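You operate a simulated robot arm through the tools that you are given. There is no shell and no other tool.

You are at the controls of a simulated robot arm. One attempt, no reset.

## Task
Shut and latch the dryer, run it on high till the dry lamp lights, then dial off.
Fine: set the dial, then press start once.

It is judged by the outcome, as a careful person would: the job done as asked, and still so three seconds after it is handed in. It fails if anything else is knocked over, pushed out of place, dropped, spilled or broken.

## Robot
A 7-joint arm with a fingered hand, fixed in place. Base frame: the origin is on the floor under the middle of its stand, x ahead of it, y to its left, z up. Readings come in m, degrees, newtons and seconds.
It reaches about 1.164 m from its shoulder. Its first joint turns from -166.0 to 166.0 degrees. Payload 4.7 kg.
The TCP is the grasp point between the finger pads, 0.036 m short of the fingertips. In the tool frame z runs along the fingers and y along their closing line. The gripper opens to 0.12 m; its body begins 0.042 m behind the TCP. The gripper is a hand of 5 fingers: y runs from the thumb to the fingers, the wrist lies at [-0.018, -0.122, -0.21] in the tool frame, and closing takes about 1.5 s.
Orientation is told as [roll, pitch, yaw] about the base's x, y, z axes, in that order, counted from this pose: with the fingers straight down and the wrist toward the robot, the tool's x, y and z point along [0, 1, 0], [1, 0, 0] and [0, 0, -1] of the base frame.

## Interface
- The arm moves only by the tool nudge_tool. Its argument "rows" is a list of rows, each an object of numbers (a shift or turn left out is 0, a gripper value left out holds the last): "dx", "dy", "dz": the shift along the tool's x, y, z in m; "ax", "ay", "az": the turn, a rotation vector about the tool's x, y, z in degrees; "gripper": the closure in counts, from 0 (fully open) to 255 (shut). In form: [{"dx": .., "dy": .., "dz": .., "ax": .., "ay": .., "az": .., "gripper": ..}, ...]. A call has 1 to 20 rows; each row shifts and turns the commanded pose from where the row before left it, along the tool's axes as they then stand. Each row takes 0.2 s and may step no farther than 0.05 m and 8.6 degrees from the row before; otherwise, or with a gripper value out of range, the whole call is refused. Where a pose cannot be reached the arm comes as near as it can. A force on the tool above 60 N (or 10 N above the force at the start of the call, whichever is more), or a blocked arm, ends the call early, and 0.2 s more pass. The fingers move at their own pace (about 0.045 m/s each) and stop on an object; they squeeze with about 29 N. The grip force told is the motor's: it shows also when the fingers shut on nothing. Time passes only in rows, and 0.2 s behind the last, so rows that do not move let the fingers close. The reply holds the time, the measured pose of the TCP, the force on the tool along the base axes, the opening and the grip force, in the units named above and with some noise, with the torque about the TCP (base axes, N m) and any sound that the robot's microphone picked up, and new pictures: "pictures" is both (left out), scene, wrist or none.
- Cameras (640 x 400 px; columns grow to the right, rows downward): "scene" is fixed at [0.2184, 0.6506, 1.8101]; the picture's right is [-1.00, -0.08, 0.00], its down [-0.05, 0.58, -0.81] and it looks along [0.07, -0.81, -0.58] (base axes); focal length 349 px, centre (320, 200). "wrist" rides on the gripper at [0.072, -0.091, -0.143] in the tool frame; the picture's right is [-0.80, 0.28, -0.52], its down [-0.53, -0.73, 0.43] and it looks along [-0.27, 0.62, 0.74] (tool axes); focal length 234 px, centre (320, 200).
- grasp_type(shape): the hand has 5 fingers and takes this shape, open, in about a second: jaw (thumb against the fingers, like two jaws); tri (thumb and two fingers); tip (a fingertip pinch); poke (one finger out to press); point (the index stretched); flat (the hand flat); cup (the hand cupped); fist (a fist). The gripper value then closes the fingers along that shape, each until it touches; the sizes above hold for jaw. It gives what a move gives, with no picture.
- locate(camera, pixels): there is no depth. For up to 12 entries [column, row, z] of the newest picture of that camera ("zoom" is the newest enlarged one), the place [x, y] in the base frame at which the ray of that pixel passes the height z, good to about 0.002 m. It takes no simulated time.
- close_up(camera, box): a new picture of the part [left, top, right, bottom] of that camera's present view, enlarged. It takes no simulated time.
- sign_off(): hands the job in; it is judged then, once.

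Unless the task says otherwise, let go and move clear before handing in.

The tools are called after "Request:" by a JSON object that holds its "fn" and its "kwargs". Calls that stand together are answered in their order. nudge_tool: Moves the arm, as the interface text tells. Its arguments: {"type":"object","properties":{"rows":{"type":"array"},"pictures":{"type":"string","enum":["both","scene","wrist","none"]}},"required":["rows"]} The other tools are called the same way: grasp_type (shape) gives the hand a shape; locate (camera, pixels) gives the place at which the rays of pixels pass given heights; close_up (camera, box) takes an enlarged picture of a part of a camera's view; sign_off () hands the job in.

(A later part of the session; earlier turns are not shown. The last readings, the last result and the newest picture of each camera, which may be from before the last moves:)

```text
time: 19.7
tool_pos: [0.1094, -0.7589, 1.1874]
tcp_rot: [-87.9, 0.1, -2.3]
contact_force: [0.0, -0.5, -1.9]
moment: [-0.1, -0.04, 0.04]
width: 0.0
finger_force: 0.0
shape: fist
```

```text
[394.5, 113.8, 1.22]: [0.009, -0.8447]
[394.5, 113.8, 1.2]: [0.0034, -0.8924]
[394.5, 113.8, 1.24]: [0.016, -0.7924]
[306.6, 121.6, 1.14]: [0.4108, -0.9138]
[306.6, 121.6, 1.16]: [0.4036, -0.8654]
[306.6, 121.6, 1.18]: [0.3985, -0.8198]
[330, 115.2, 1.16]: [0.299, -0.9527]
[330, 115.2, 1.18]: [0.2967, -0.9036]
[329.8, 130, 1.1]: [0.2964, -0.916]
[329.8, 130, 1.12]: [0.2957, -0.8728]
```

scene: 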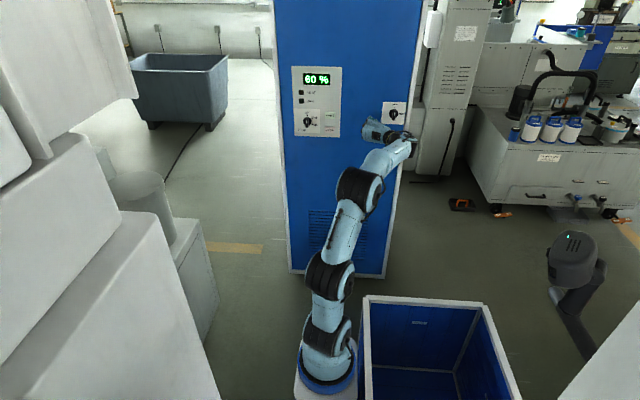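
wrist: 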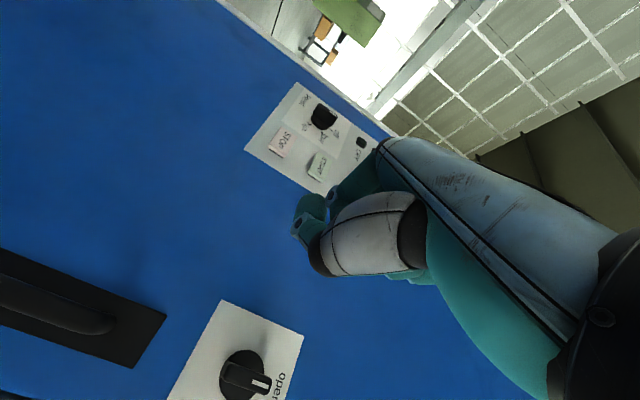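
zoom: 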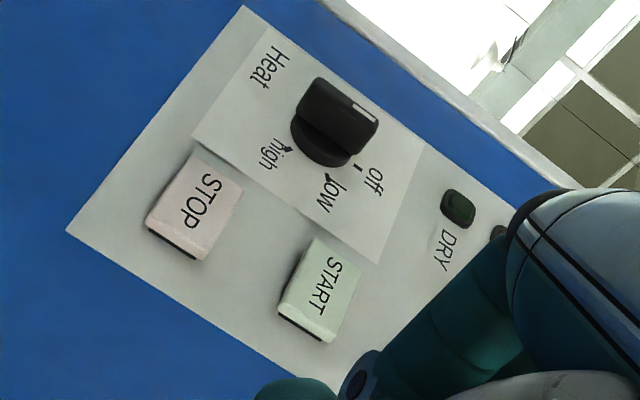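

Closed positions: lock knob axis ≈(0.006, z 1.196) with bar front at y≈-0.866; dial axis ≈(0.404, z 1.146), bar front y≈-0.864; START ≈(0.297,-0.888,1.186). I'll square the hand in front of the lock knob, well back, and open it to the jaw shape.

Request:
{"fn": "nudge_tool", "kwargs": {"rows": [{"dx": -0.003, "dy": -0.0343, "dz": -0.02, "ax": -0.77, "ay": -0.7}, {"dx": -0.003, "dy": -0.0343, "dz": -0.02, "ax": -0.77, "ay": -0.7}, {"dx": -0.003, "dy": -0.0343, "dz": -0.02, "ax": -0.77, "ay": -0.7}], "pictures": "none"}}

Request:
{"fn": "grasp_type", "kwargs": {"shape": "jaw"}}

Request:
{"fn": "nudge_tool", "kwargs": {"rows": [{"gripper": 150}, {"gripper": 150}, {"gripper": 150}, {"gripper": 150}, {"gripper": 150}]}}

Request:
{"fn": "close_up", "kwargs": {"camera": "scene", "box": [340, 70, 460, 170]}}

```text
time: 20.5
tool_pos: [0.0093, -0.6968, 1.1986]
tcp_rot: [-90.0, 0.1, 0.0]
contact_force: [1.1, -0.1, 0.1]
moment: [0.0, 0.0, -0.03]
width: 0.0001
finger_force: 0.1
shape: fist
```

```text
time: 21.4
tool_pos: [0.0077, -0.6976, 1.1986]
tcp_rot: [-90.1, 0.1, -0.1]
contact_force: [0.1, 0.1, 0.0]
moment: [-0.03, -0.01, 0.0]
width: 0.1194
finger_force: 0.0
shape: jaw
```

```text
time: 22.6
tool_pos: [0.0093, -0.6974, 1.1989]
tcp_rot: [-90.1, 0.0, -0.1]
contact_force: [-0.1, 0.2, 0.4]
moment: [0.01, 0.01, -0.01]
width: 0.0499
finger_force: 0.1
shape: jaw
```

scene: 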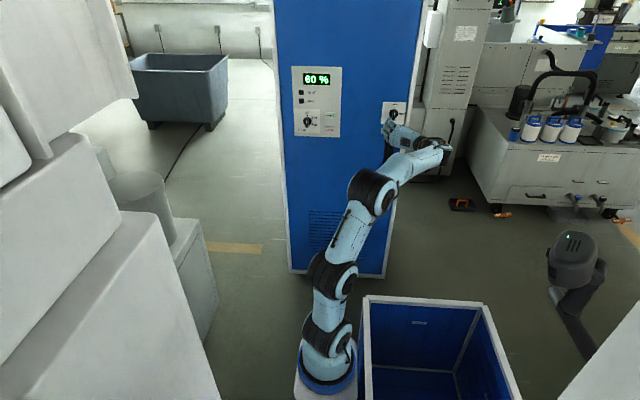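
wrist: 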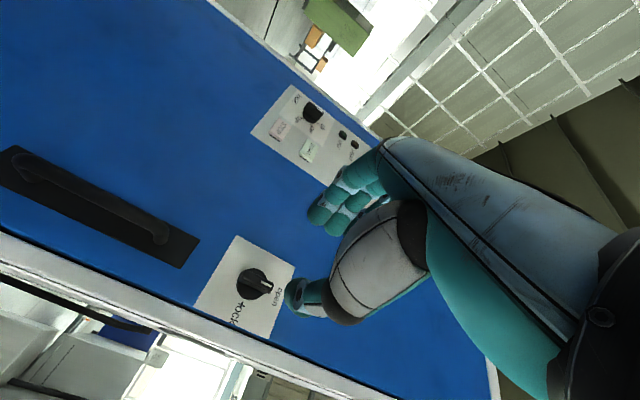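

```text
4.00 times, centred on (400, 120) of scene
```

zoom: 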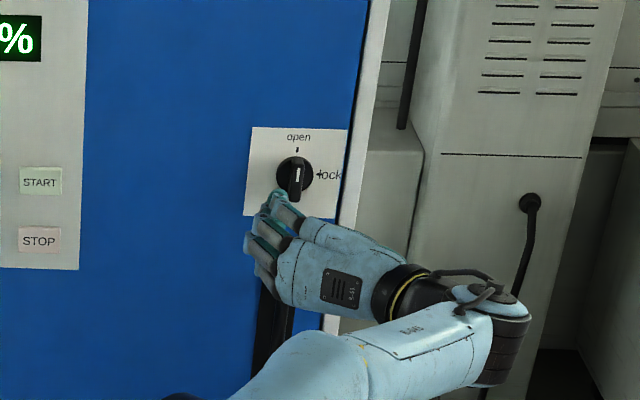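

Hand is squared in front of the knob at (0.009,-0.697,1.199), 0.05 open. Before gripping, I'll test in free space that the wrist can turn +90° here, and refine knob and handle rays from this view.

Request:
{"fn": "locate", "kwargs": {"camera": "wrist", "pixels": [[264, 287, 1.18], [264, 287, 1.2], [264, 287, 1.22], [188, 252, 1.05], [188, 252, 1.1], [188, 252, 1.15], [160, 235, 1.05], [160, 235, 1.1]]}}

Request:
{"fn": "close_up", "kwargs": {"camera": "wrist", "box": [180, 220, 340, 340]}}

Request:
{"fn": "nudge_tool", "kwargs": {"rows": [{"az": 8.2}, {"az": 8.2}, {"az": 8.2}, {"az": 8.2}, {"az": 8.2}, {"az": 8.2}, {"az": 8.2}, {"az": 8.2}, {"az": 8.2}, {"az": 8.2}, {"az": 8.0}]}}

```text
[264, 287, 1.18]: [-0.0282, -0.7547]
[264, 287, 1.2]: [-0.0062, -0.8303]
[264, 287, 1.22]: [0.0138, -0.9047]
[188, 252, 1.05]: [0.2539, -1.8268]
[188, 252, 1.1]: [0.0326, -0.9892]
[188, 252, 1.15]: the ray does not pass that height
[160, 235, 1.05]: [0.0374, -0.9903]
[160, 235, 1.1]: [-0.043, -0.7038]
```

```text
3.33 times, centred on (260, 280) of wrist
```

zoom: 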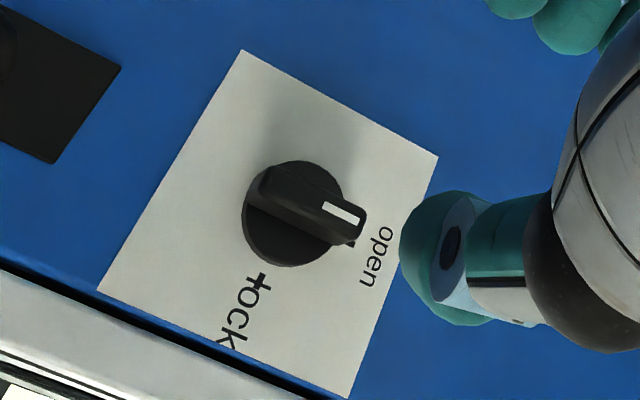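

```text
time: 25.0
tool_pos: [0.0079, -0.6962, 1.1957]
tcp_rot: [100.8, -89.8, 169.1]
contact_force: [-0.4, -0.7, 1.5]
moment: [0.01, 0.02, -0.01]
width: 0.0501
finger_force: 0.0
shape: jaw
```

scene: 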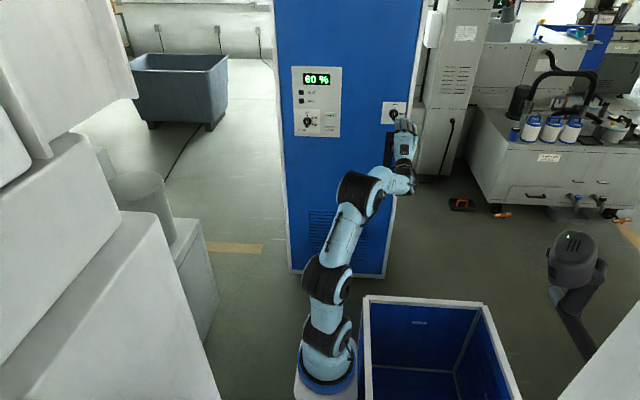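
wrist: 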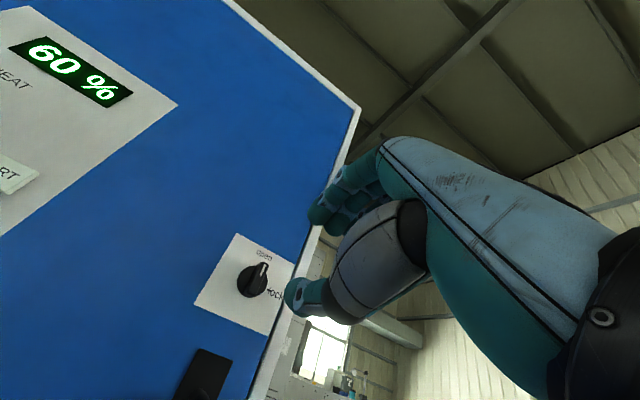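

The +90° turn works in free space and the knob stays on the tool axis (pixel (259,281)). I'll turn back to 0° and move in toward the knob with the jaw straddling the vertical bar.

Request:
{"fn": "nudge_tool", "kwargs": {"rows": [{"az": -8.2}, {"az": -8.2}, {"az": -8.2}, {"az": -8.2}, {"az": -8.2}, {"az": -8.2}, {"az": -8.2}, {"az": -8.2}, {"az": -8.2}, {"az": -8.2}, {"az": -8.0}, {"dz": 0.03}, {"dz": 0.03}, {"dz": 0.03}]}}

Request:
{"fn": "close_up", "kwargs": {"camera": "wrist", "box": [220, 180, 420, 320]}}

Request:
{"fn": "close_up", "kwargs": {"camera": "scene", "box": [360, 80, 440, 150]}}

```text
time: 28.0
tool_pos: [0.0087, -0.7878, 1.1978]
tcp_rot: [-90.1, 0.1, -0.1]
contact_force: [-0.1, 0.6, 0.6]
moment: [0.06, 0.03, -0.02]
width: 0.0502
finger_force: 0.1
shape: jaw
```

scene: 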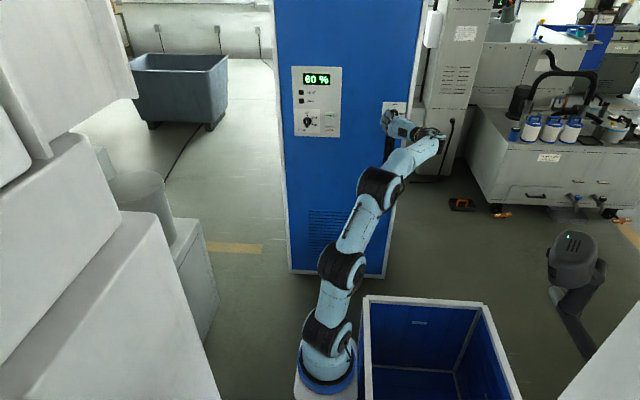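
wrist: 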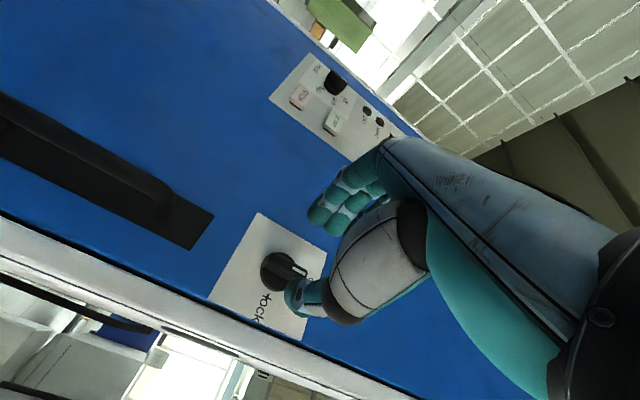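

```text
2.86 times, centred on (320, 250) of wrist
```

zoom: 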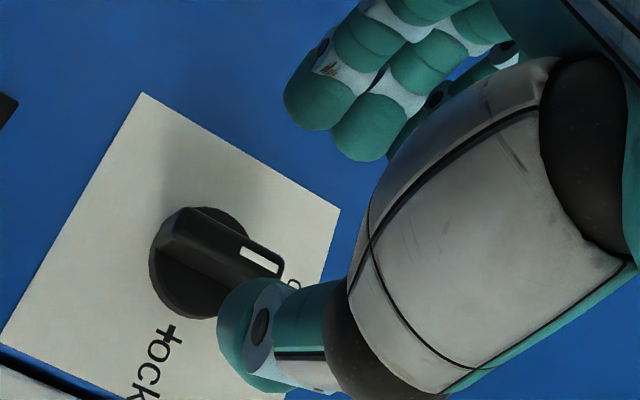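

```text
5.71 times, centred on (400, 115) of scene
```

zoom: 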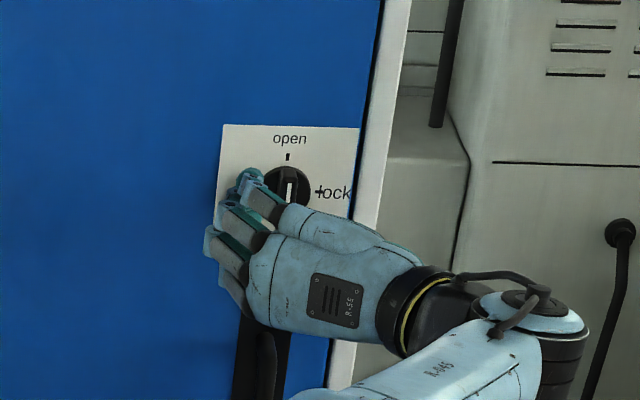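

The bar's front centre sits at about (289,267) in the wrist view, right on the tool axis. I'll advance so the pads straddle the bar, watching for contact.

Request:
{"fn": "nudge_tool", "kwargs": {"rows": [{"dz": 0.02}, {"dz": 0.02}, {"dz": 0.015}, {"dz": 0.008}, {"dz": 0.005}]}}

Request:
{"fn": "close_up", "kwargs": {"camera": "wrist", "box": [220, 180, 420, 320]}}

Request:
{"fn": "close_up", "kwargs": {"camera": "scene", "box": [360, 80, 440, 150]}}

```text
time: 29.2
tool_pos: [0.0082, -0.8545, 1.196]
tcp_rot: [-90.0, 0.0, -0.1]
contact_force: [-0.3, 0.0, -0.2]
moment: [0.03, 0.03, 0.05]
width: 0.0499
finger_force: 0.0
shape: jaw
```

scene: 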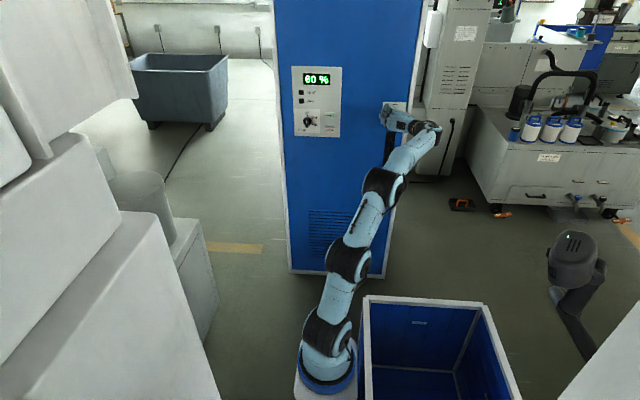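
wrist: 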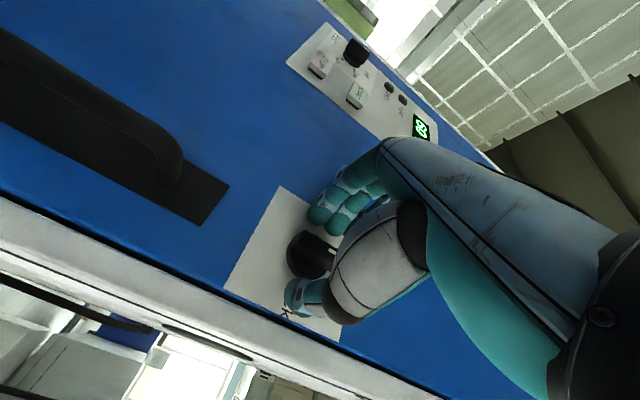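

```text
2.86 times, centred on (320, 250) of wrist
```

zoom: 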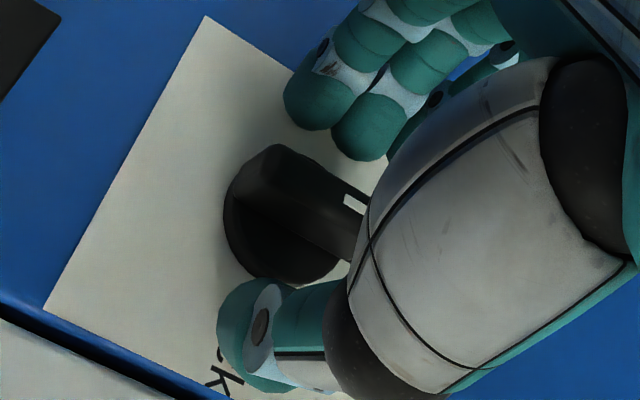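

```text
5.71 times, centred on (400, 115) of scene
```

zoom: 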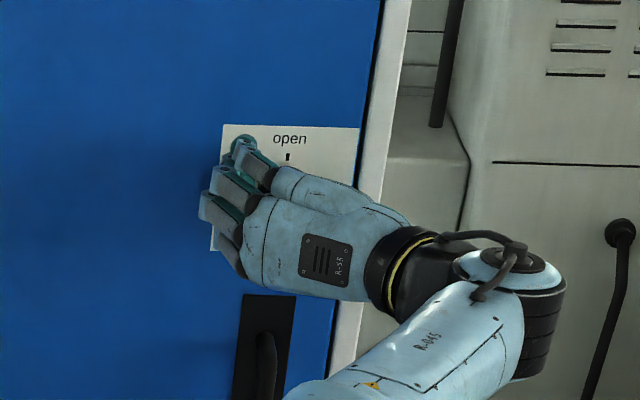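

The knob lies between the thumb and fingers with no contact force. Closing the grip now.

Request:
{"fn": "nudge_tool", "kwargs": {"rows": [{"gripper": 255}, {}, {}, {}, {}, {}, {}]}}

Request:
{"fn": "close_up", "kwargs": {"camera": "wrist", "box": [220, 180, 420, 320]}}

```text
time: 30.8
tool_pos: [0.0076, -0.8542, 1.1969]
tcp_rot: [-90.0, 0.0, -0.1]
contact_force: [-1.7, 4.9, -0.2]
moment: [0.02, -0.01, 0.05]
width: 0.0189
finger_force: 29.1
shape: jaw
```

scene: 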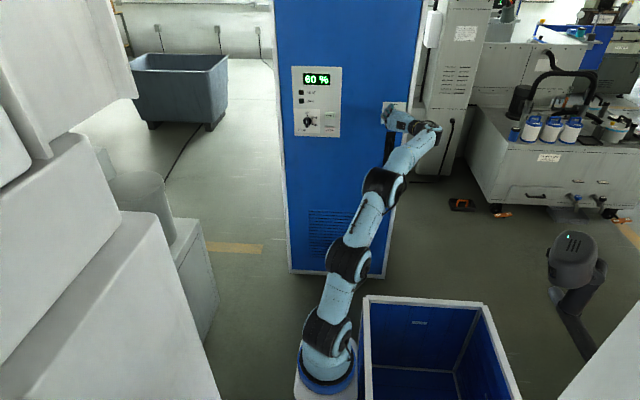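
wrist: 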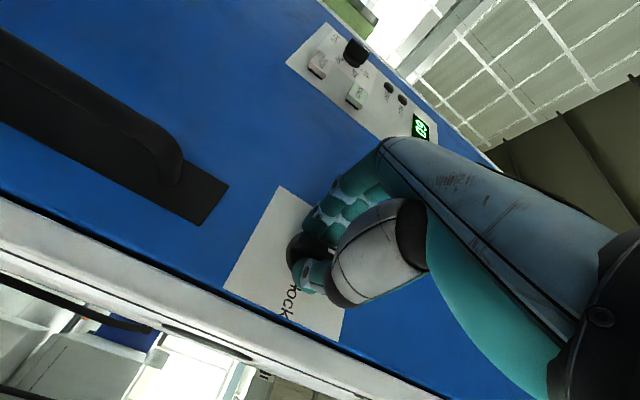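

```text
2.86 times, centred on (320, 250) of wrist
```

zoom: 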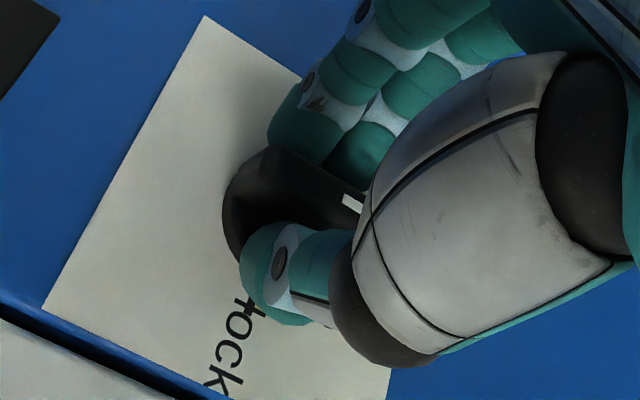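

Gripped: width 0.019 at 29 N on the bar. Now I'll turn clockwise toward "lock", first 30° to check that it follows.

Request:
{"fn": "nudge_tool", "kwargs": {"rows": [{"az": 5}, {"az": 5}, {"az": 5}, {"az": 5}, {"az": 5}, {"az": 5}]}}

Request:
{"fn": "close_up", "kwargs": {"camera": "wrist", "box": [220, 180, 420, 320]}}

```text
time: 32.2
tool_pos: [0.0083, -0.8546, 1.1975]
tcp_rot: [-90.2, -30.2, 0.0]
contact_force: [6.9, 13.2, -3.0]
moment: [0.05, 0.08, 0.5]
width: 0.0186
finger_force: 28.8
shape: jaw
```

scene: 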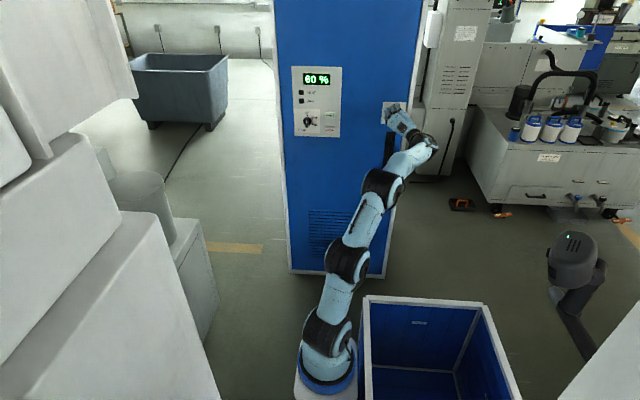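
wrist: 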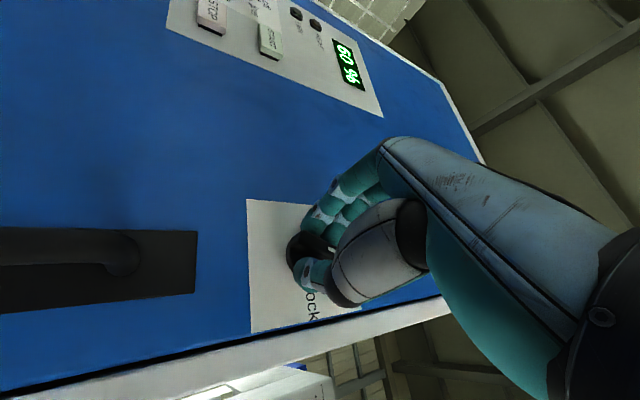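

```text
2.86 times, centred on (320, 250) of wrist
```

zoom: 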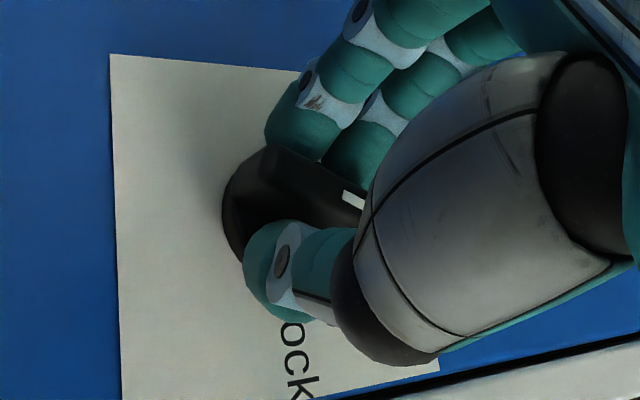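

The knob turns with the hand (bar fixed in the wrist view while the plate rotated). Continuing the remaining 60°.

Request:
{"fn": "nudge_tool", "kwargs": {"rows": [{"az": 5}, {"az": 5}, {"az": 5}, {"az": 5}, {"az": 5}, {"az": 5}, {"az": 5}, {"az": 5}, {"az": 5}, {"az": 5}, {"az": 5}, {"az": 5}]}}

Request:
{"fn": "close_up", "kwargs": {"camera": "wrist", "box": [220, 180, 420, 320]}}

```text
time: 34.8
tool_pos: [0.009, -0.8554, 1.1992]
tcp_rot: [139.9, -89.9, 130.1]
contact_force: [8.5, 15.2, -0.6]
moment: [-0.14, 0.1, 0.4]
width: 0.0183
finger_force: 29.1
shape: jaw
```

scene: 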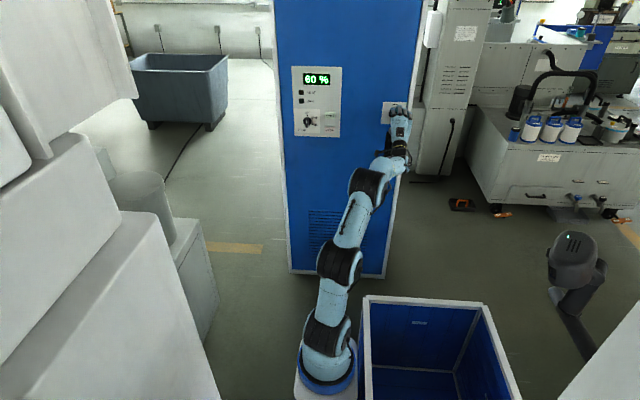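
wrist: 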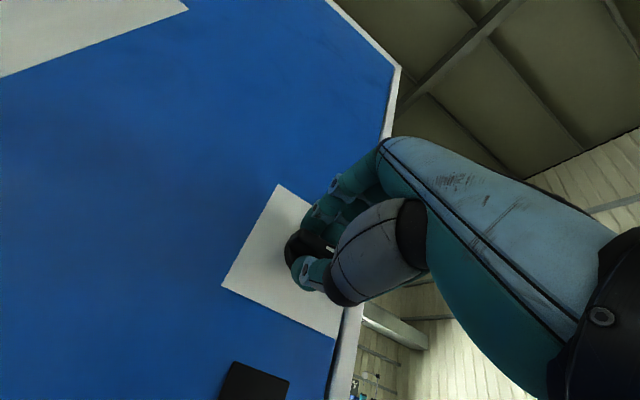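

```text
2.86 times, centred on (320, 250) of wrist
```

zoom: 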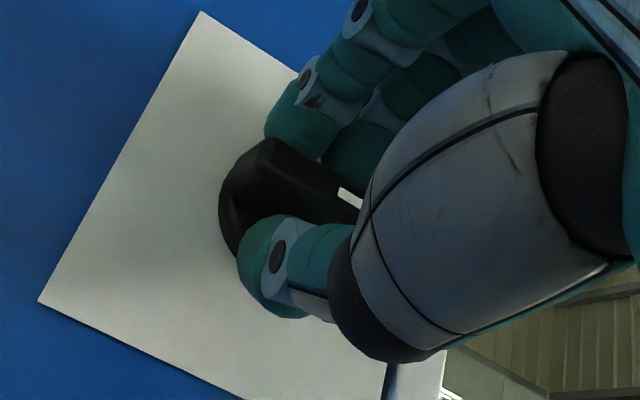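

The knob has followed to 90°. I'll add a few degrees for the detent, open, back out and check the pointer.

Request:
{"fn": "nudge_tool", "kwargs": {"rows": [{"az": 2}, {"az": 2}, {"gripper": 120}, {}, {}, {}, {}, {"dz": -0.02}, {"dz": -0.03}, {"dz": -0.04}, {"dz": -0.04}, {"dz": -0.04}]}}

Request:
{"fn": "close_up", "kwargs": {"camera": "wrist", "box": [160, 200, 360, 340]}}

Request:
{"fn": "close_up", "kwargs": {"camera": "scene", "box": [360, 80, 440, 150]}}

```text
time: 37.4
tool_pos: [0.0097, -0.6855, 1.1984]
tcp_rot: [90.0, -85.9, 179.8]
contact_force: [-0.1, 0.0, -0.7]
moment: [-0.05, 0.06, 0.0]
width: 0.0633
finger_force: 0.1
shape: jaw
```

scene: 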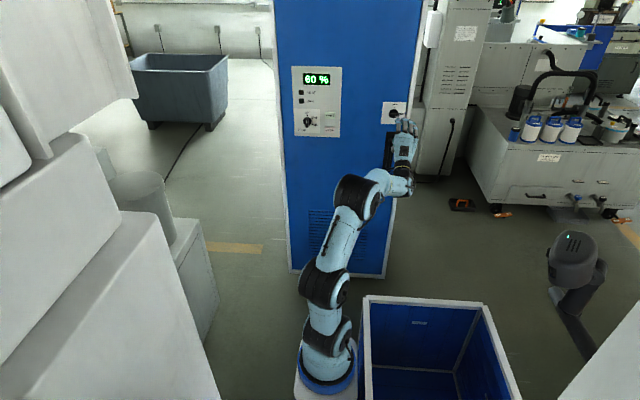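
wrist: 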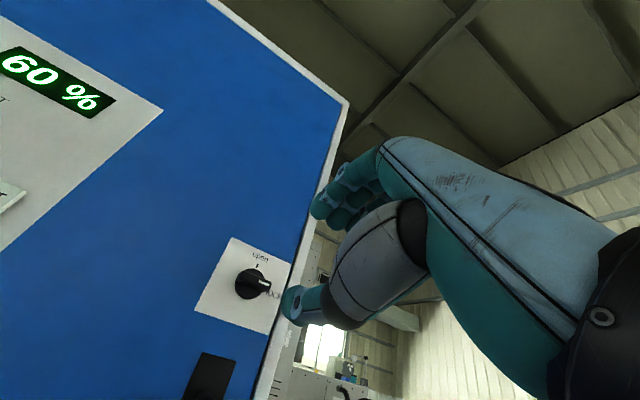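

```text
2.86 times, centred on (260, 270) of wrist
```

zoom: 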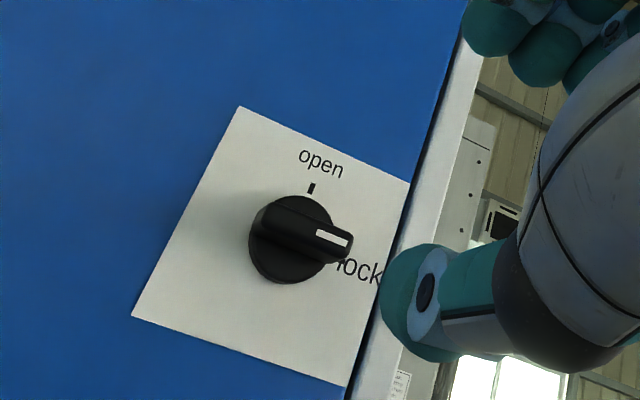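

```text
5.71 times, centred on (400, 115) of scene
```

zoom: 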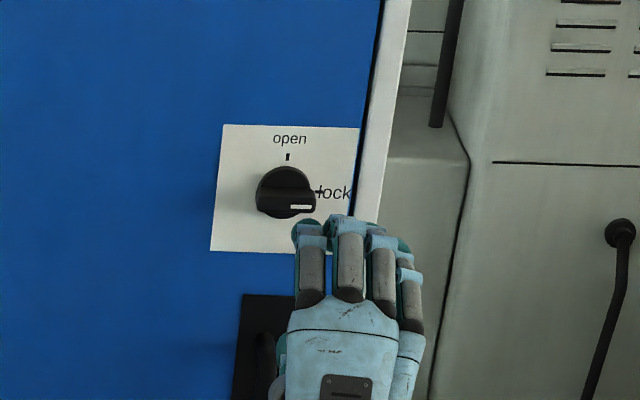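

The lock pointer now points at "lock" and the bar is horizontal, so the door is latched. Next I'll turn the hand back to level and move it in front of the heat dial, well clear of the panel.

Request:
{"fn": "nudge_tool", "kwargs": {"rows": [{"az": -8.55, "gripper": 150}, {"az": -8.55}, {"az": -8.55}, {"az": -8.55}, {"az": -8.55}, {"az": -8.55}, {"az": -8.55}, {"az": -8.55}, {"az": -8.55}, {"az": -8.55}, {"az": -8.55}, {"dx": 0.0058, "dy": 0.0438}, {"dx": 0.0058, "dy": 0.0438}, {"dx": 0.0058, "dy": 0.0438}, {"dx": 0.0058, "dy": 0.0438}, {"dx": 0.0058, "dy": 0.0438}, {"dx": 0.0058, "dy": 0.0438}, {"dx": 0.0058, "dy": 0.0438}, {"dx": 0.0058, "dy": 0.0438}, {"dx": 0.0058, "dy": 0.0438}]}}

Request:
{"fn": "close_up", "kwargs": {"camera": "wrist", "box": [160, 200, 360, 340]}}

Request:
{"fn": "close_up", "kwargs": {"camera": "scene", "box": [360, 80, 440, 150]}}

```text
time: 41.6
tool_pos: [0.4021, -0.685, 1.1437]
tcp_rot: [-90.0, -0.1, -0.2]
contact_force: [-0.4, -0.1, -0.4]
moment: [0.01, 0.0, -0.02]
width: 0.0496
finger_force: 0.1
shape: jaw
```

scene: 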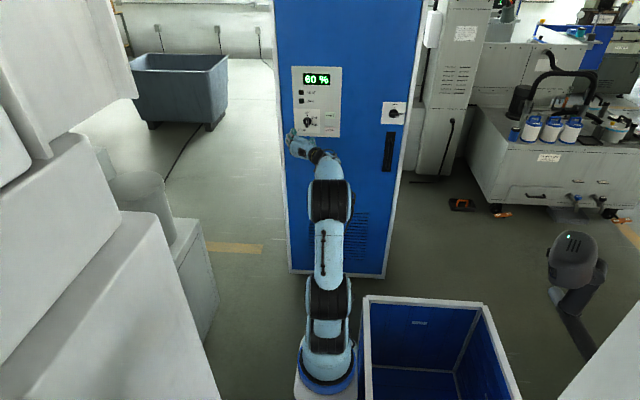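
wrist: 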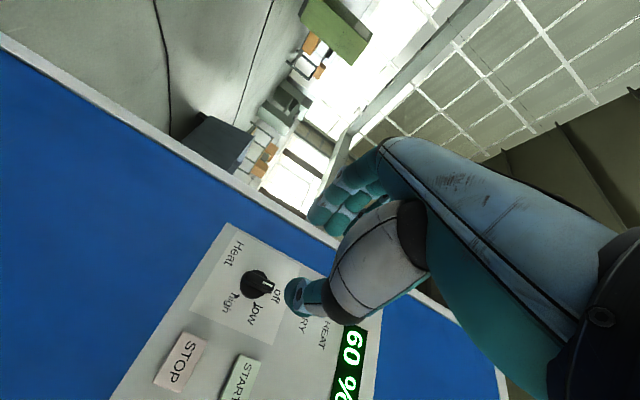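

```text
2.86 times, centred on (260, 270) of wrist
```

zoom: 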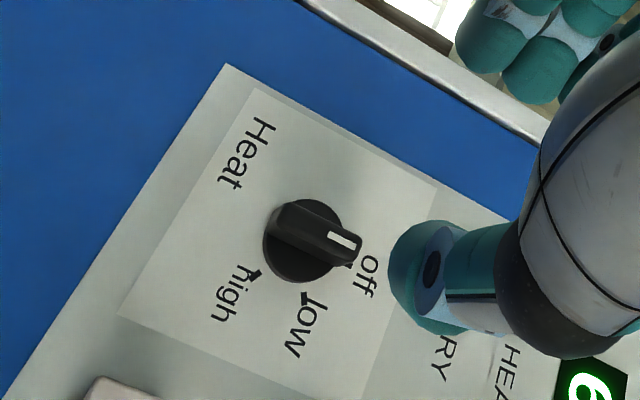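

```text
5.71 times, centred on (400, 115) of scene
```

zoom: 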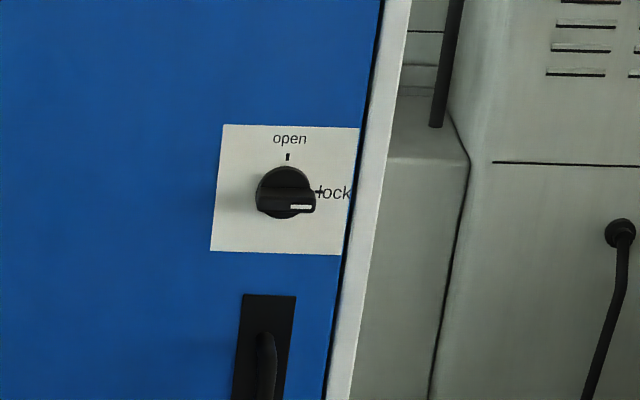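

The dial bar front is at about (259,281), within 2 mm of the tool axis (257,282). I'll correct by that and test the full +124° turn in free space here before gripping.

Request:
{"fn": "nudge_tool", "kwargs": {"rows": [{"dx": -0.001, "dy": 0.0016}, {"az": 8.3}, {"az": 8.3}, {"az": 8.3}, {"az": 8.3}, {"az": 8.3}, {"az": 8.3}, {"az": 8.3}, {"az": 8.3}, {"az": 8.3}, {"az": 8.3}, {"az": 8.3}, {"az": 8.3}, {"az": 8.3}, {"az": 8.3}, {"az": 8.3}]}}

Request:
{"fn": "close_up", "kwargs": {"camera": "wrist", "box": [160, 200, 360, 340]}}

```text
time: 45.0
tool_pos: [0.4035, -0.6854, 1.1468]
tcp_rot: [90.1, -55.3, 179.7]
contact_force: [-0.1, 0.0, 0.2]
moment: [0.0, 0.01, -0.02]
width: 0.0495
finger_force: 0.0
shape: jaw
```

scene: 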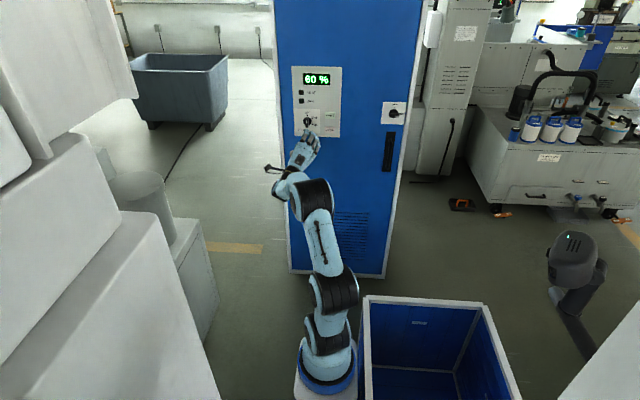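
wrist: 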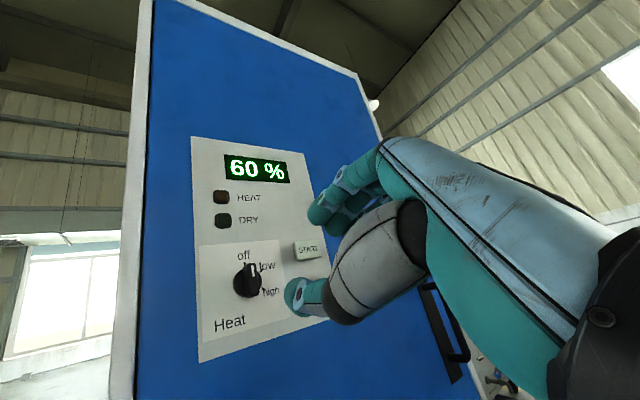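

```text
2.86 times, centred on (260, 270) of wrist
```

zoom: 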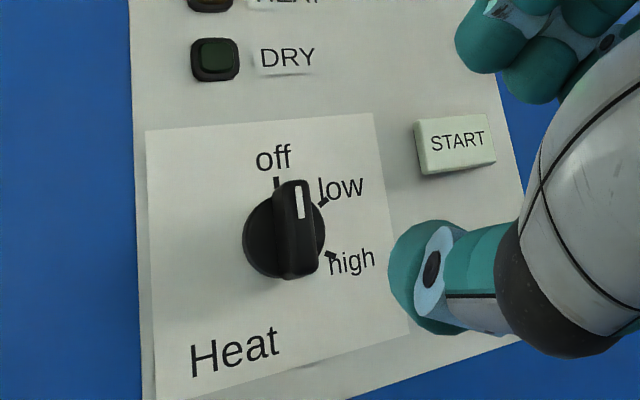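

The full turn is reachable, and this view shows the ticks: off at top, low ≈60°, high ≈120° clockwise. I'll turn back, then advance on the dial.

Request:
{"fn": "nudge_tool", "kwargs": {"rows": [{"az": -8.3}, {"az": -8.3}, {"az": -8.3}, {"az": -8.3}, {"az": -8.3}, {"az": -8.3}, {"az": -8.3}, {"az": -8.3}, {"az": -8.3}, {"az": -8.3}, {"az": -8.3}, {"az": -8.3}, {"az": -8.3}, {"az": -8.3}, {"az": -8.3}, {"dz": 0.035}, {"dz": 0.035}, {"dz": 0.03}]}}

Request:
{"fn": "close_up", "kwargs": {"camera": "wrist", "box": [220, 180, 420, 320]}}

Request:
{"fn": "close_up", "kwargs": {"camera": "scene", "box": [280, 80, 360, 150]}}

```text
time: 48.8
tool_pos: [0.4065, -0.7858, 1.1471]
tcp_rot: [-90.1, 0.0, 0.0]
contact_force: [-0.2, 0.3, 1.0]
moment: [0.07, 0.03, 0.03]
width: 0.0494
finger_force: 0.0
shape: jaw
```

scene: 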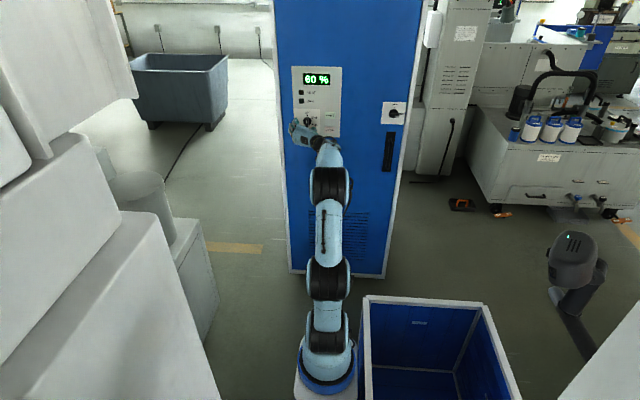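
wrist: 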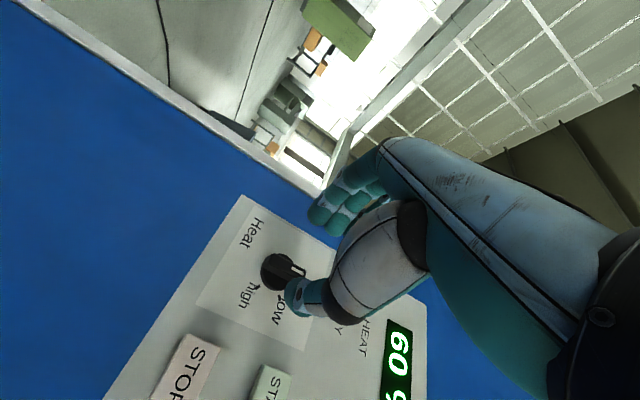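

```text
2.86 times, centred on (320, 250) of wrist
```

zoom: 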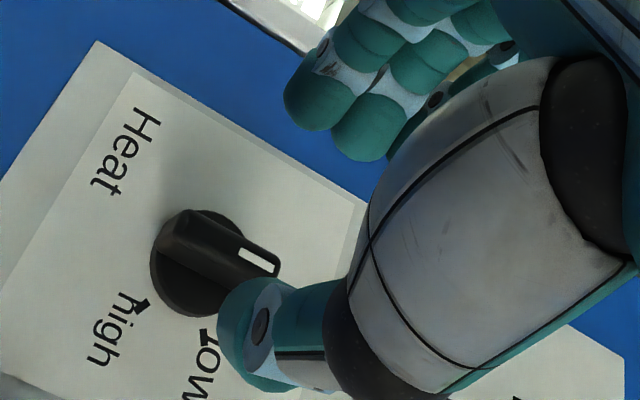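

```text
5.71 times, centred on (320, 115) of scene
```

zoom: 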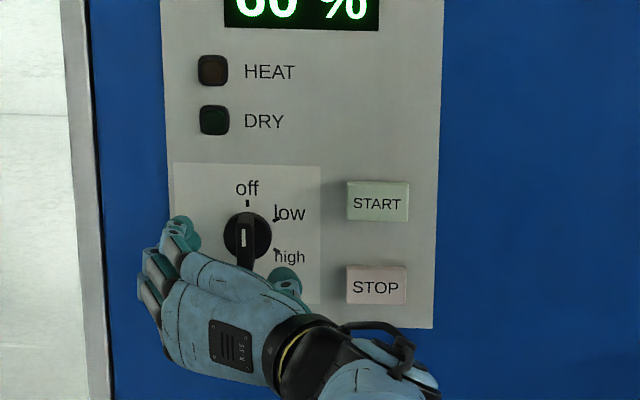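

The bar's front is centred on the tool axis (≈(288,266)). Advancing so the pads straddle it, tips staying above the button faces.

Request:
{"fn": "nudge_tool", "kwargs": {"rows": [{"dz": 0.02}, {"dz": 0.02}, {"dz": 0.015}, {"dz": 0.008}, {"dz": 0.004}]}}

Request:
{"fn": "close_up", "kwargs": {"camera": "wrist", "box": [220, 180, 420, 320]}}

Request:
{"fn": "close_up", "kwargs": {"camera": "scene", "box": [280, 80, 360, 150]}}

```text
time: 50.0
tool_pos: [0.4049, -0.8526, 1.1474]
tcp_rot: [-90.1, 0.0, -0.2]
contact_force: [-0.2, 0.1, 0.0]
moment: [-0.02, 0.03, 0.0]
width: 0.0496
finger_force: 0.0
shape: jaw
```

scene: 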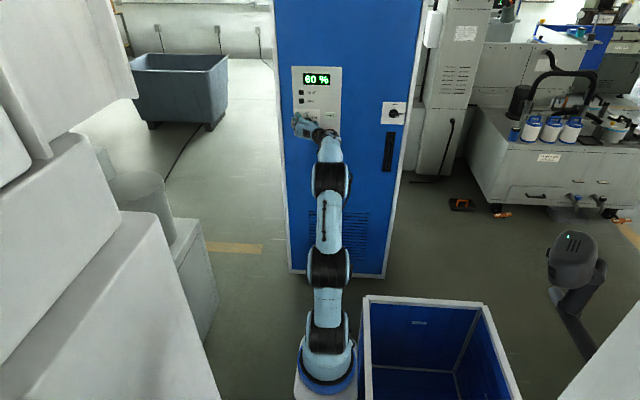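
wrist: 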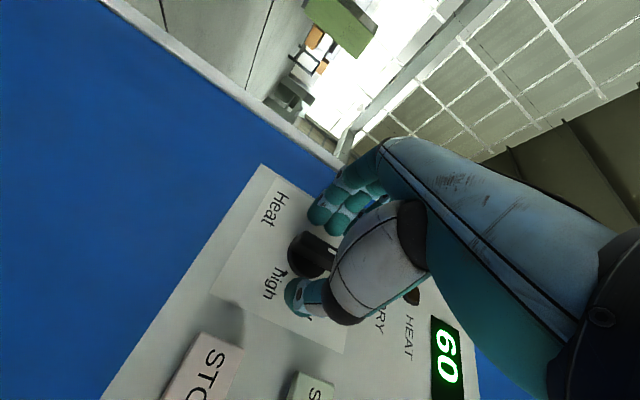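

```text
2.86 times, centred on (320, 250) of wrist
```

zoom: 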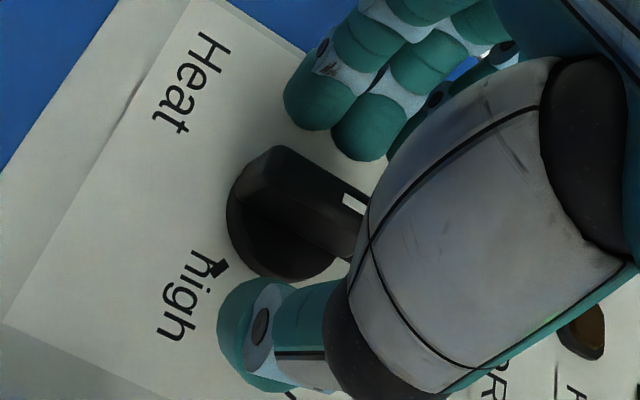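

```text
5.71 times, centred on (320, 115) of scene
```

zoom: 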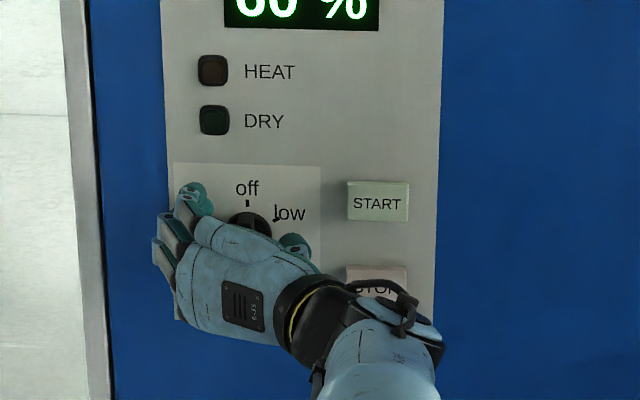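

Straddling the dial with no contact. Closing the grip, then turning 60° as a first step.

Request:
{"fn": "nudge_tool", "kwargs": {"rows": [{"gripper": 255}, {}, {}, {}, {}, {}, {}, {"az": 5}, {"az": 5}, {"az": 5}, {"az": 5}, {"az": 5}, {"az": 5}]}}

Request:
{"fn": "close_up", "kwargs": {"camera": "wrist", "box": [220, 180, 420, 320]}}

Request:
{"fn": "close_up", "kwargs": {"camera": "scene", "box": [280, 80, 360, 150]}}

```text
time: 52.8
tool_pos: [0.4035, -0.852, 1.1468]
tcp_rot: [-90.1, -30.1, -0.1]
contact_force: [3.7, 12.7, -3.0]
moment: [0.1, 0.04, 0.17]
width: 0.0141
finger_force: 29.2
shape: jaw
```

scene: 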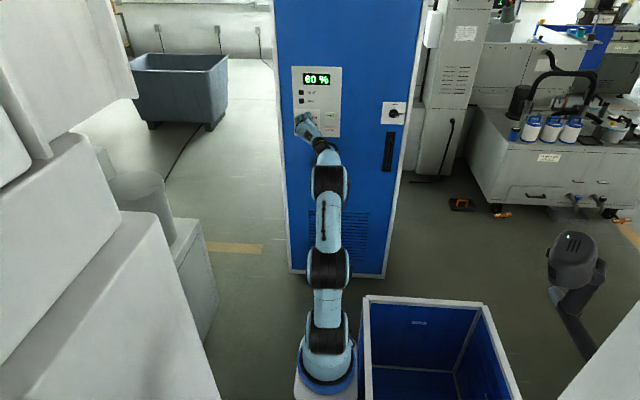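
wrist: 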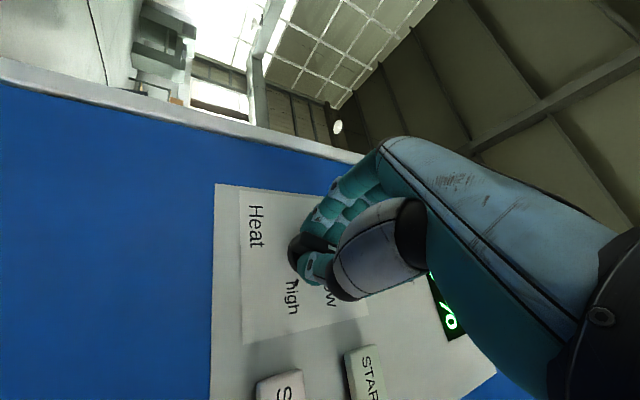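

```text
2.86 times, centred on (320, 250) of wrist
```

zoom: 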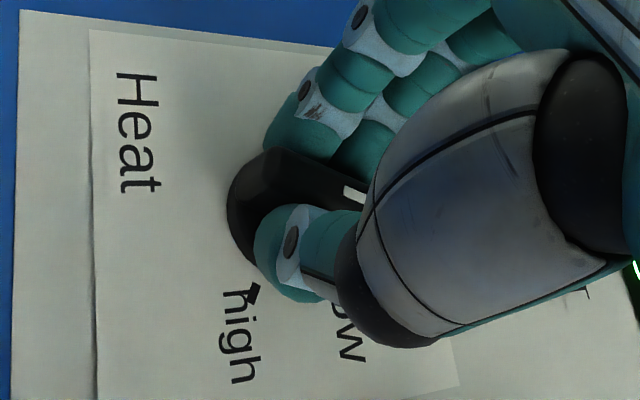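

```text
5.71 times, centred on (320, 115) of scene
```

zoom: 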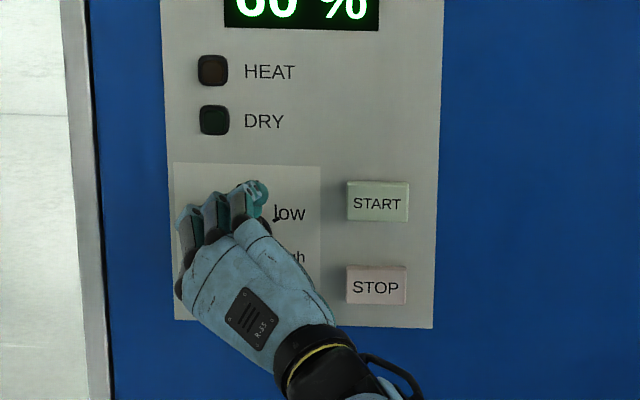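

The dial follows at 30°. Continuing another 50° and checking clearance to START/STOP.

Request:
{"fn": "nudge_tool", "kwargs": {"rows": [{"az": 5}, {"az": 5}, {"az": 5}, {"az": 5}, {"az": 5}, {"az": 5}, {"az": 5}, {"az": 5}, {"az": 5}, {"az": 5}]}}

Request:
{"fn": "close_up", "kwargs": {"camera": "wrist", "box": [220, 180, 420, 320]}}

Request:
{"fn": "close_up", "kwargs": {"camera": "scene", "box": [280, 80, 360, 150]}}

```text
time: 55.0
tool_pos: [0.4052, -0.8528, 1.1465]
tcp_rot: [-90.3, -79.9, 0.2]
contact_force: [14.6, 6.9, -0.8]
moment: [-0.16, 0.09, 0.55]
width: 0.0142
finger_force: 28.9
shape: jaw
```

scene: 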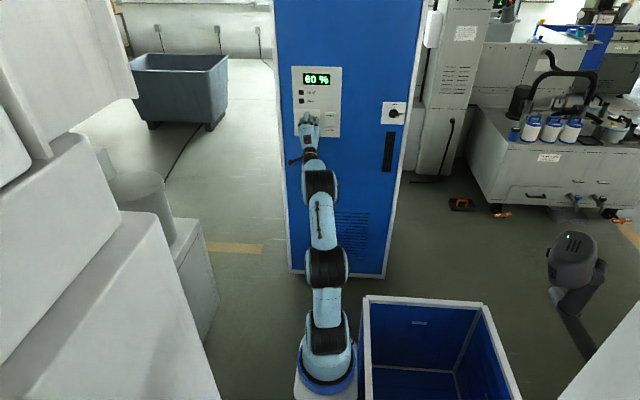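
wrist: 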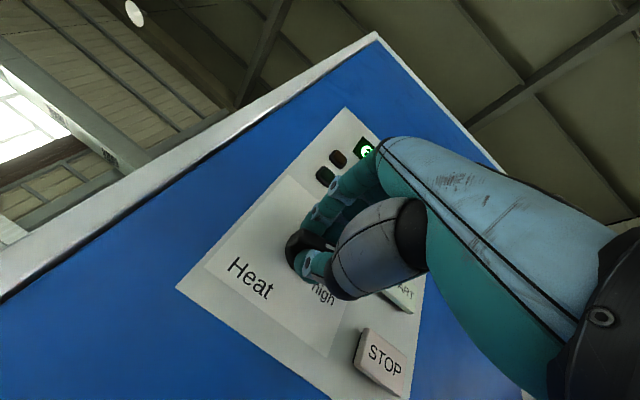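

```text
2.86 times, centred on (320, 250) of wrist
```

zoom: 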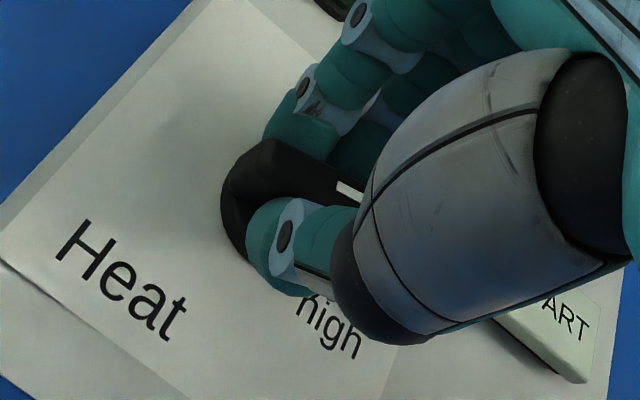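

```text
5.71 times, centred on (320, 115) of scene
```

zoom: 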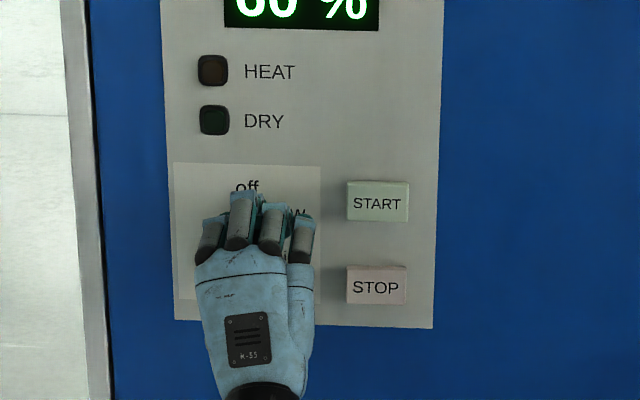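

Good clearance to START and STOP. Turning the last 40° to "high".

Request:
{"fn": "nudge_tool", "kwargs": {"rows": [{"az": 5}, {"az": 5}, {"az": 5}, {"az": 5}, {"az": 5}, {"az": 5}, {"az": 5}, {"az": 5}, {"az": 1}]}}

Request:
{"fn": "close_up", "kwargs": {"camera": "wrist", "box": [220, 180, 420, 320]}}

Request:
{"fn": "close_up", "kwargs": {"camera": "scene", "box": [280, 80, 360, 150]}}

```text
time: 57.0
tool_pos: [0.4056, -0.8527, 1.1471]
tcp_rot: [90.2, -59.1, 179.7]
contact_force: [13.9, 8.4, 3.1]
moment: [-0.18, 0.2, 0.27]
width: 0.0138
finger_force: 28.5
shape: jaw
```

scene: 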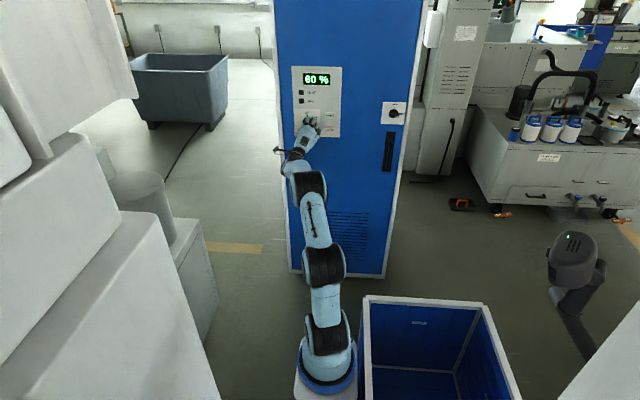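
wrist: 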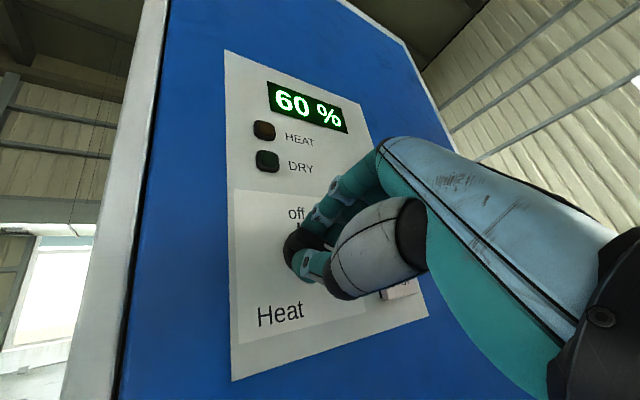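

```text
2.86 times, centred on (320, 250) of wrist
```

zoom: 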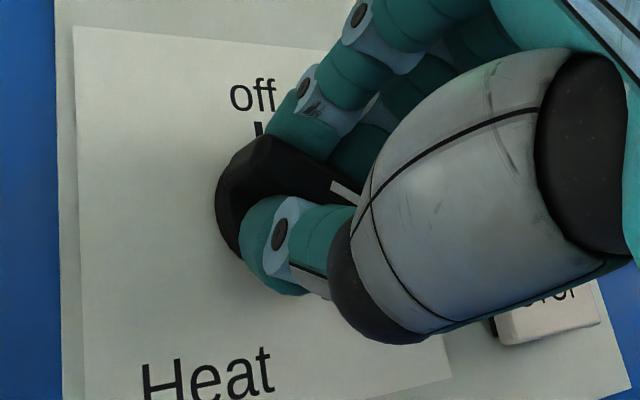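

```text
5.71 times, centred on (320, 115) of scene
```

zoom: 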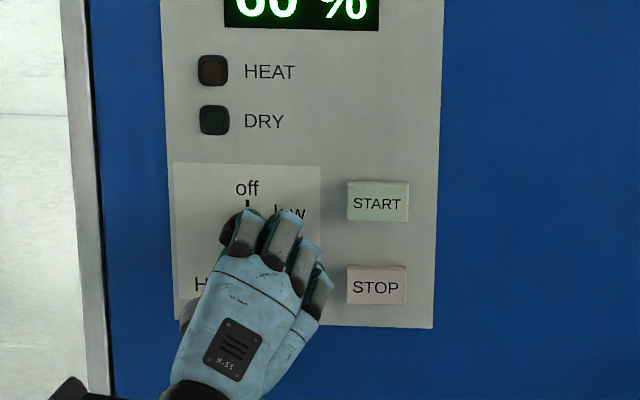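

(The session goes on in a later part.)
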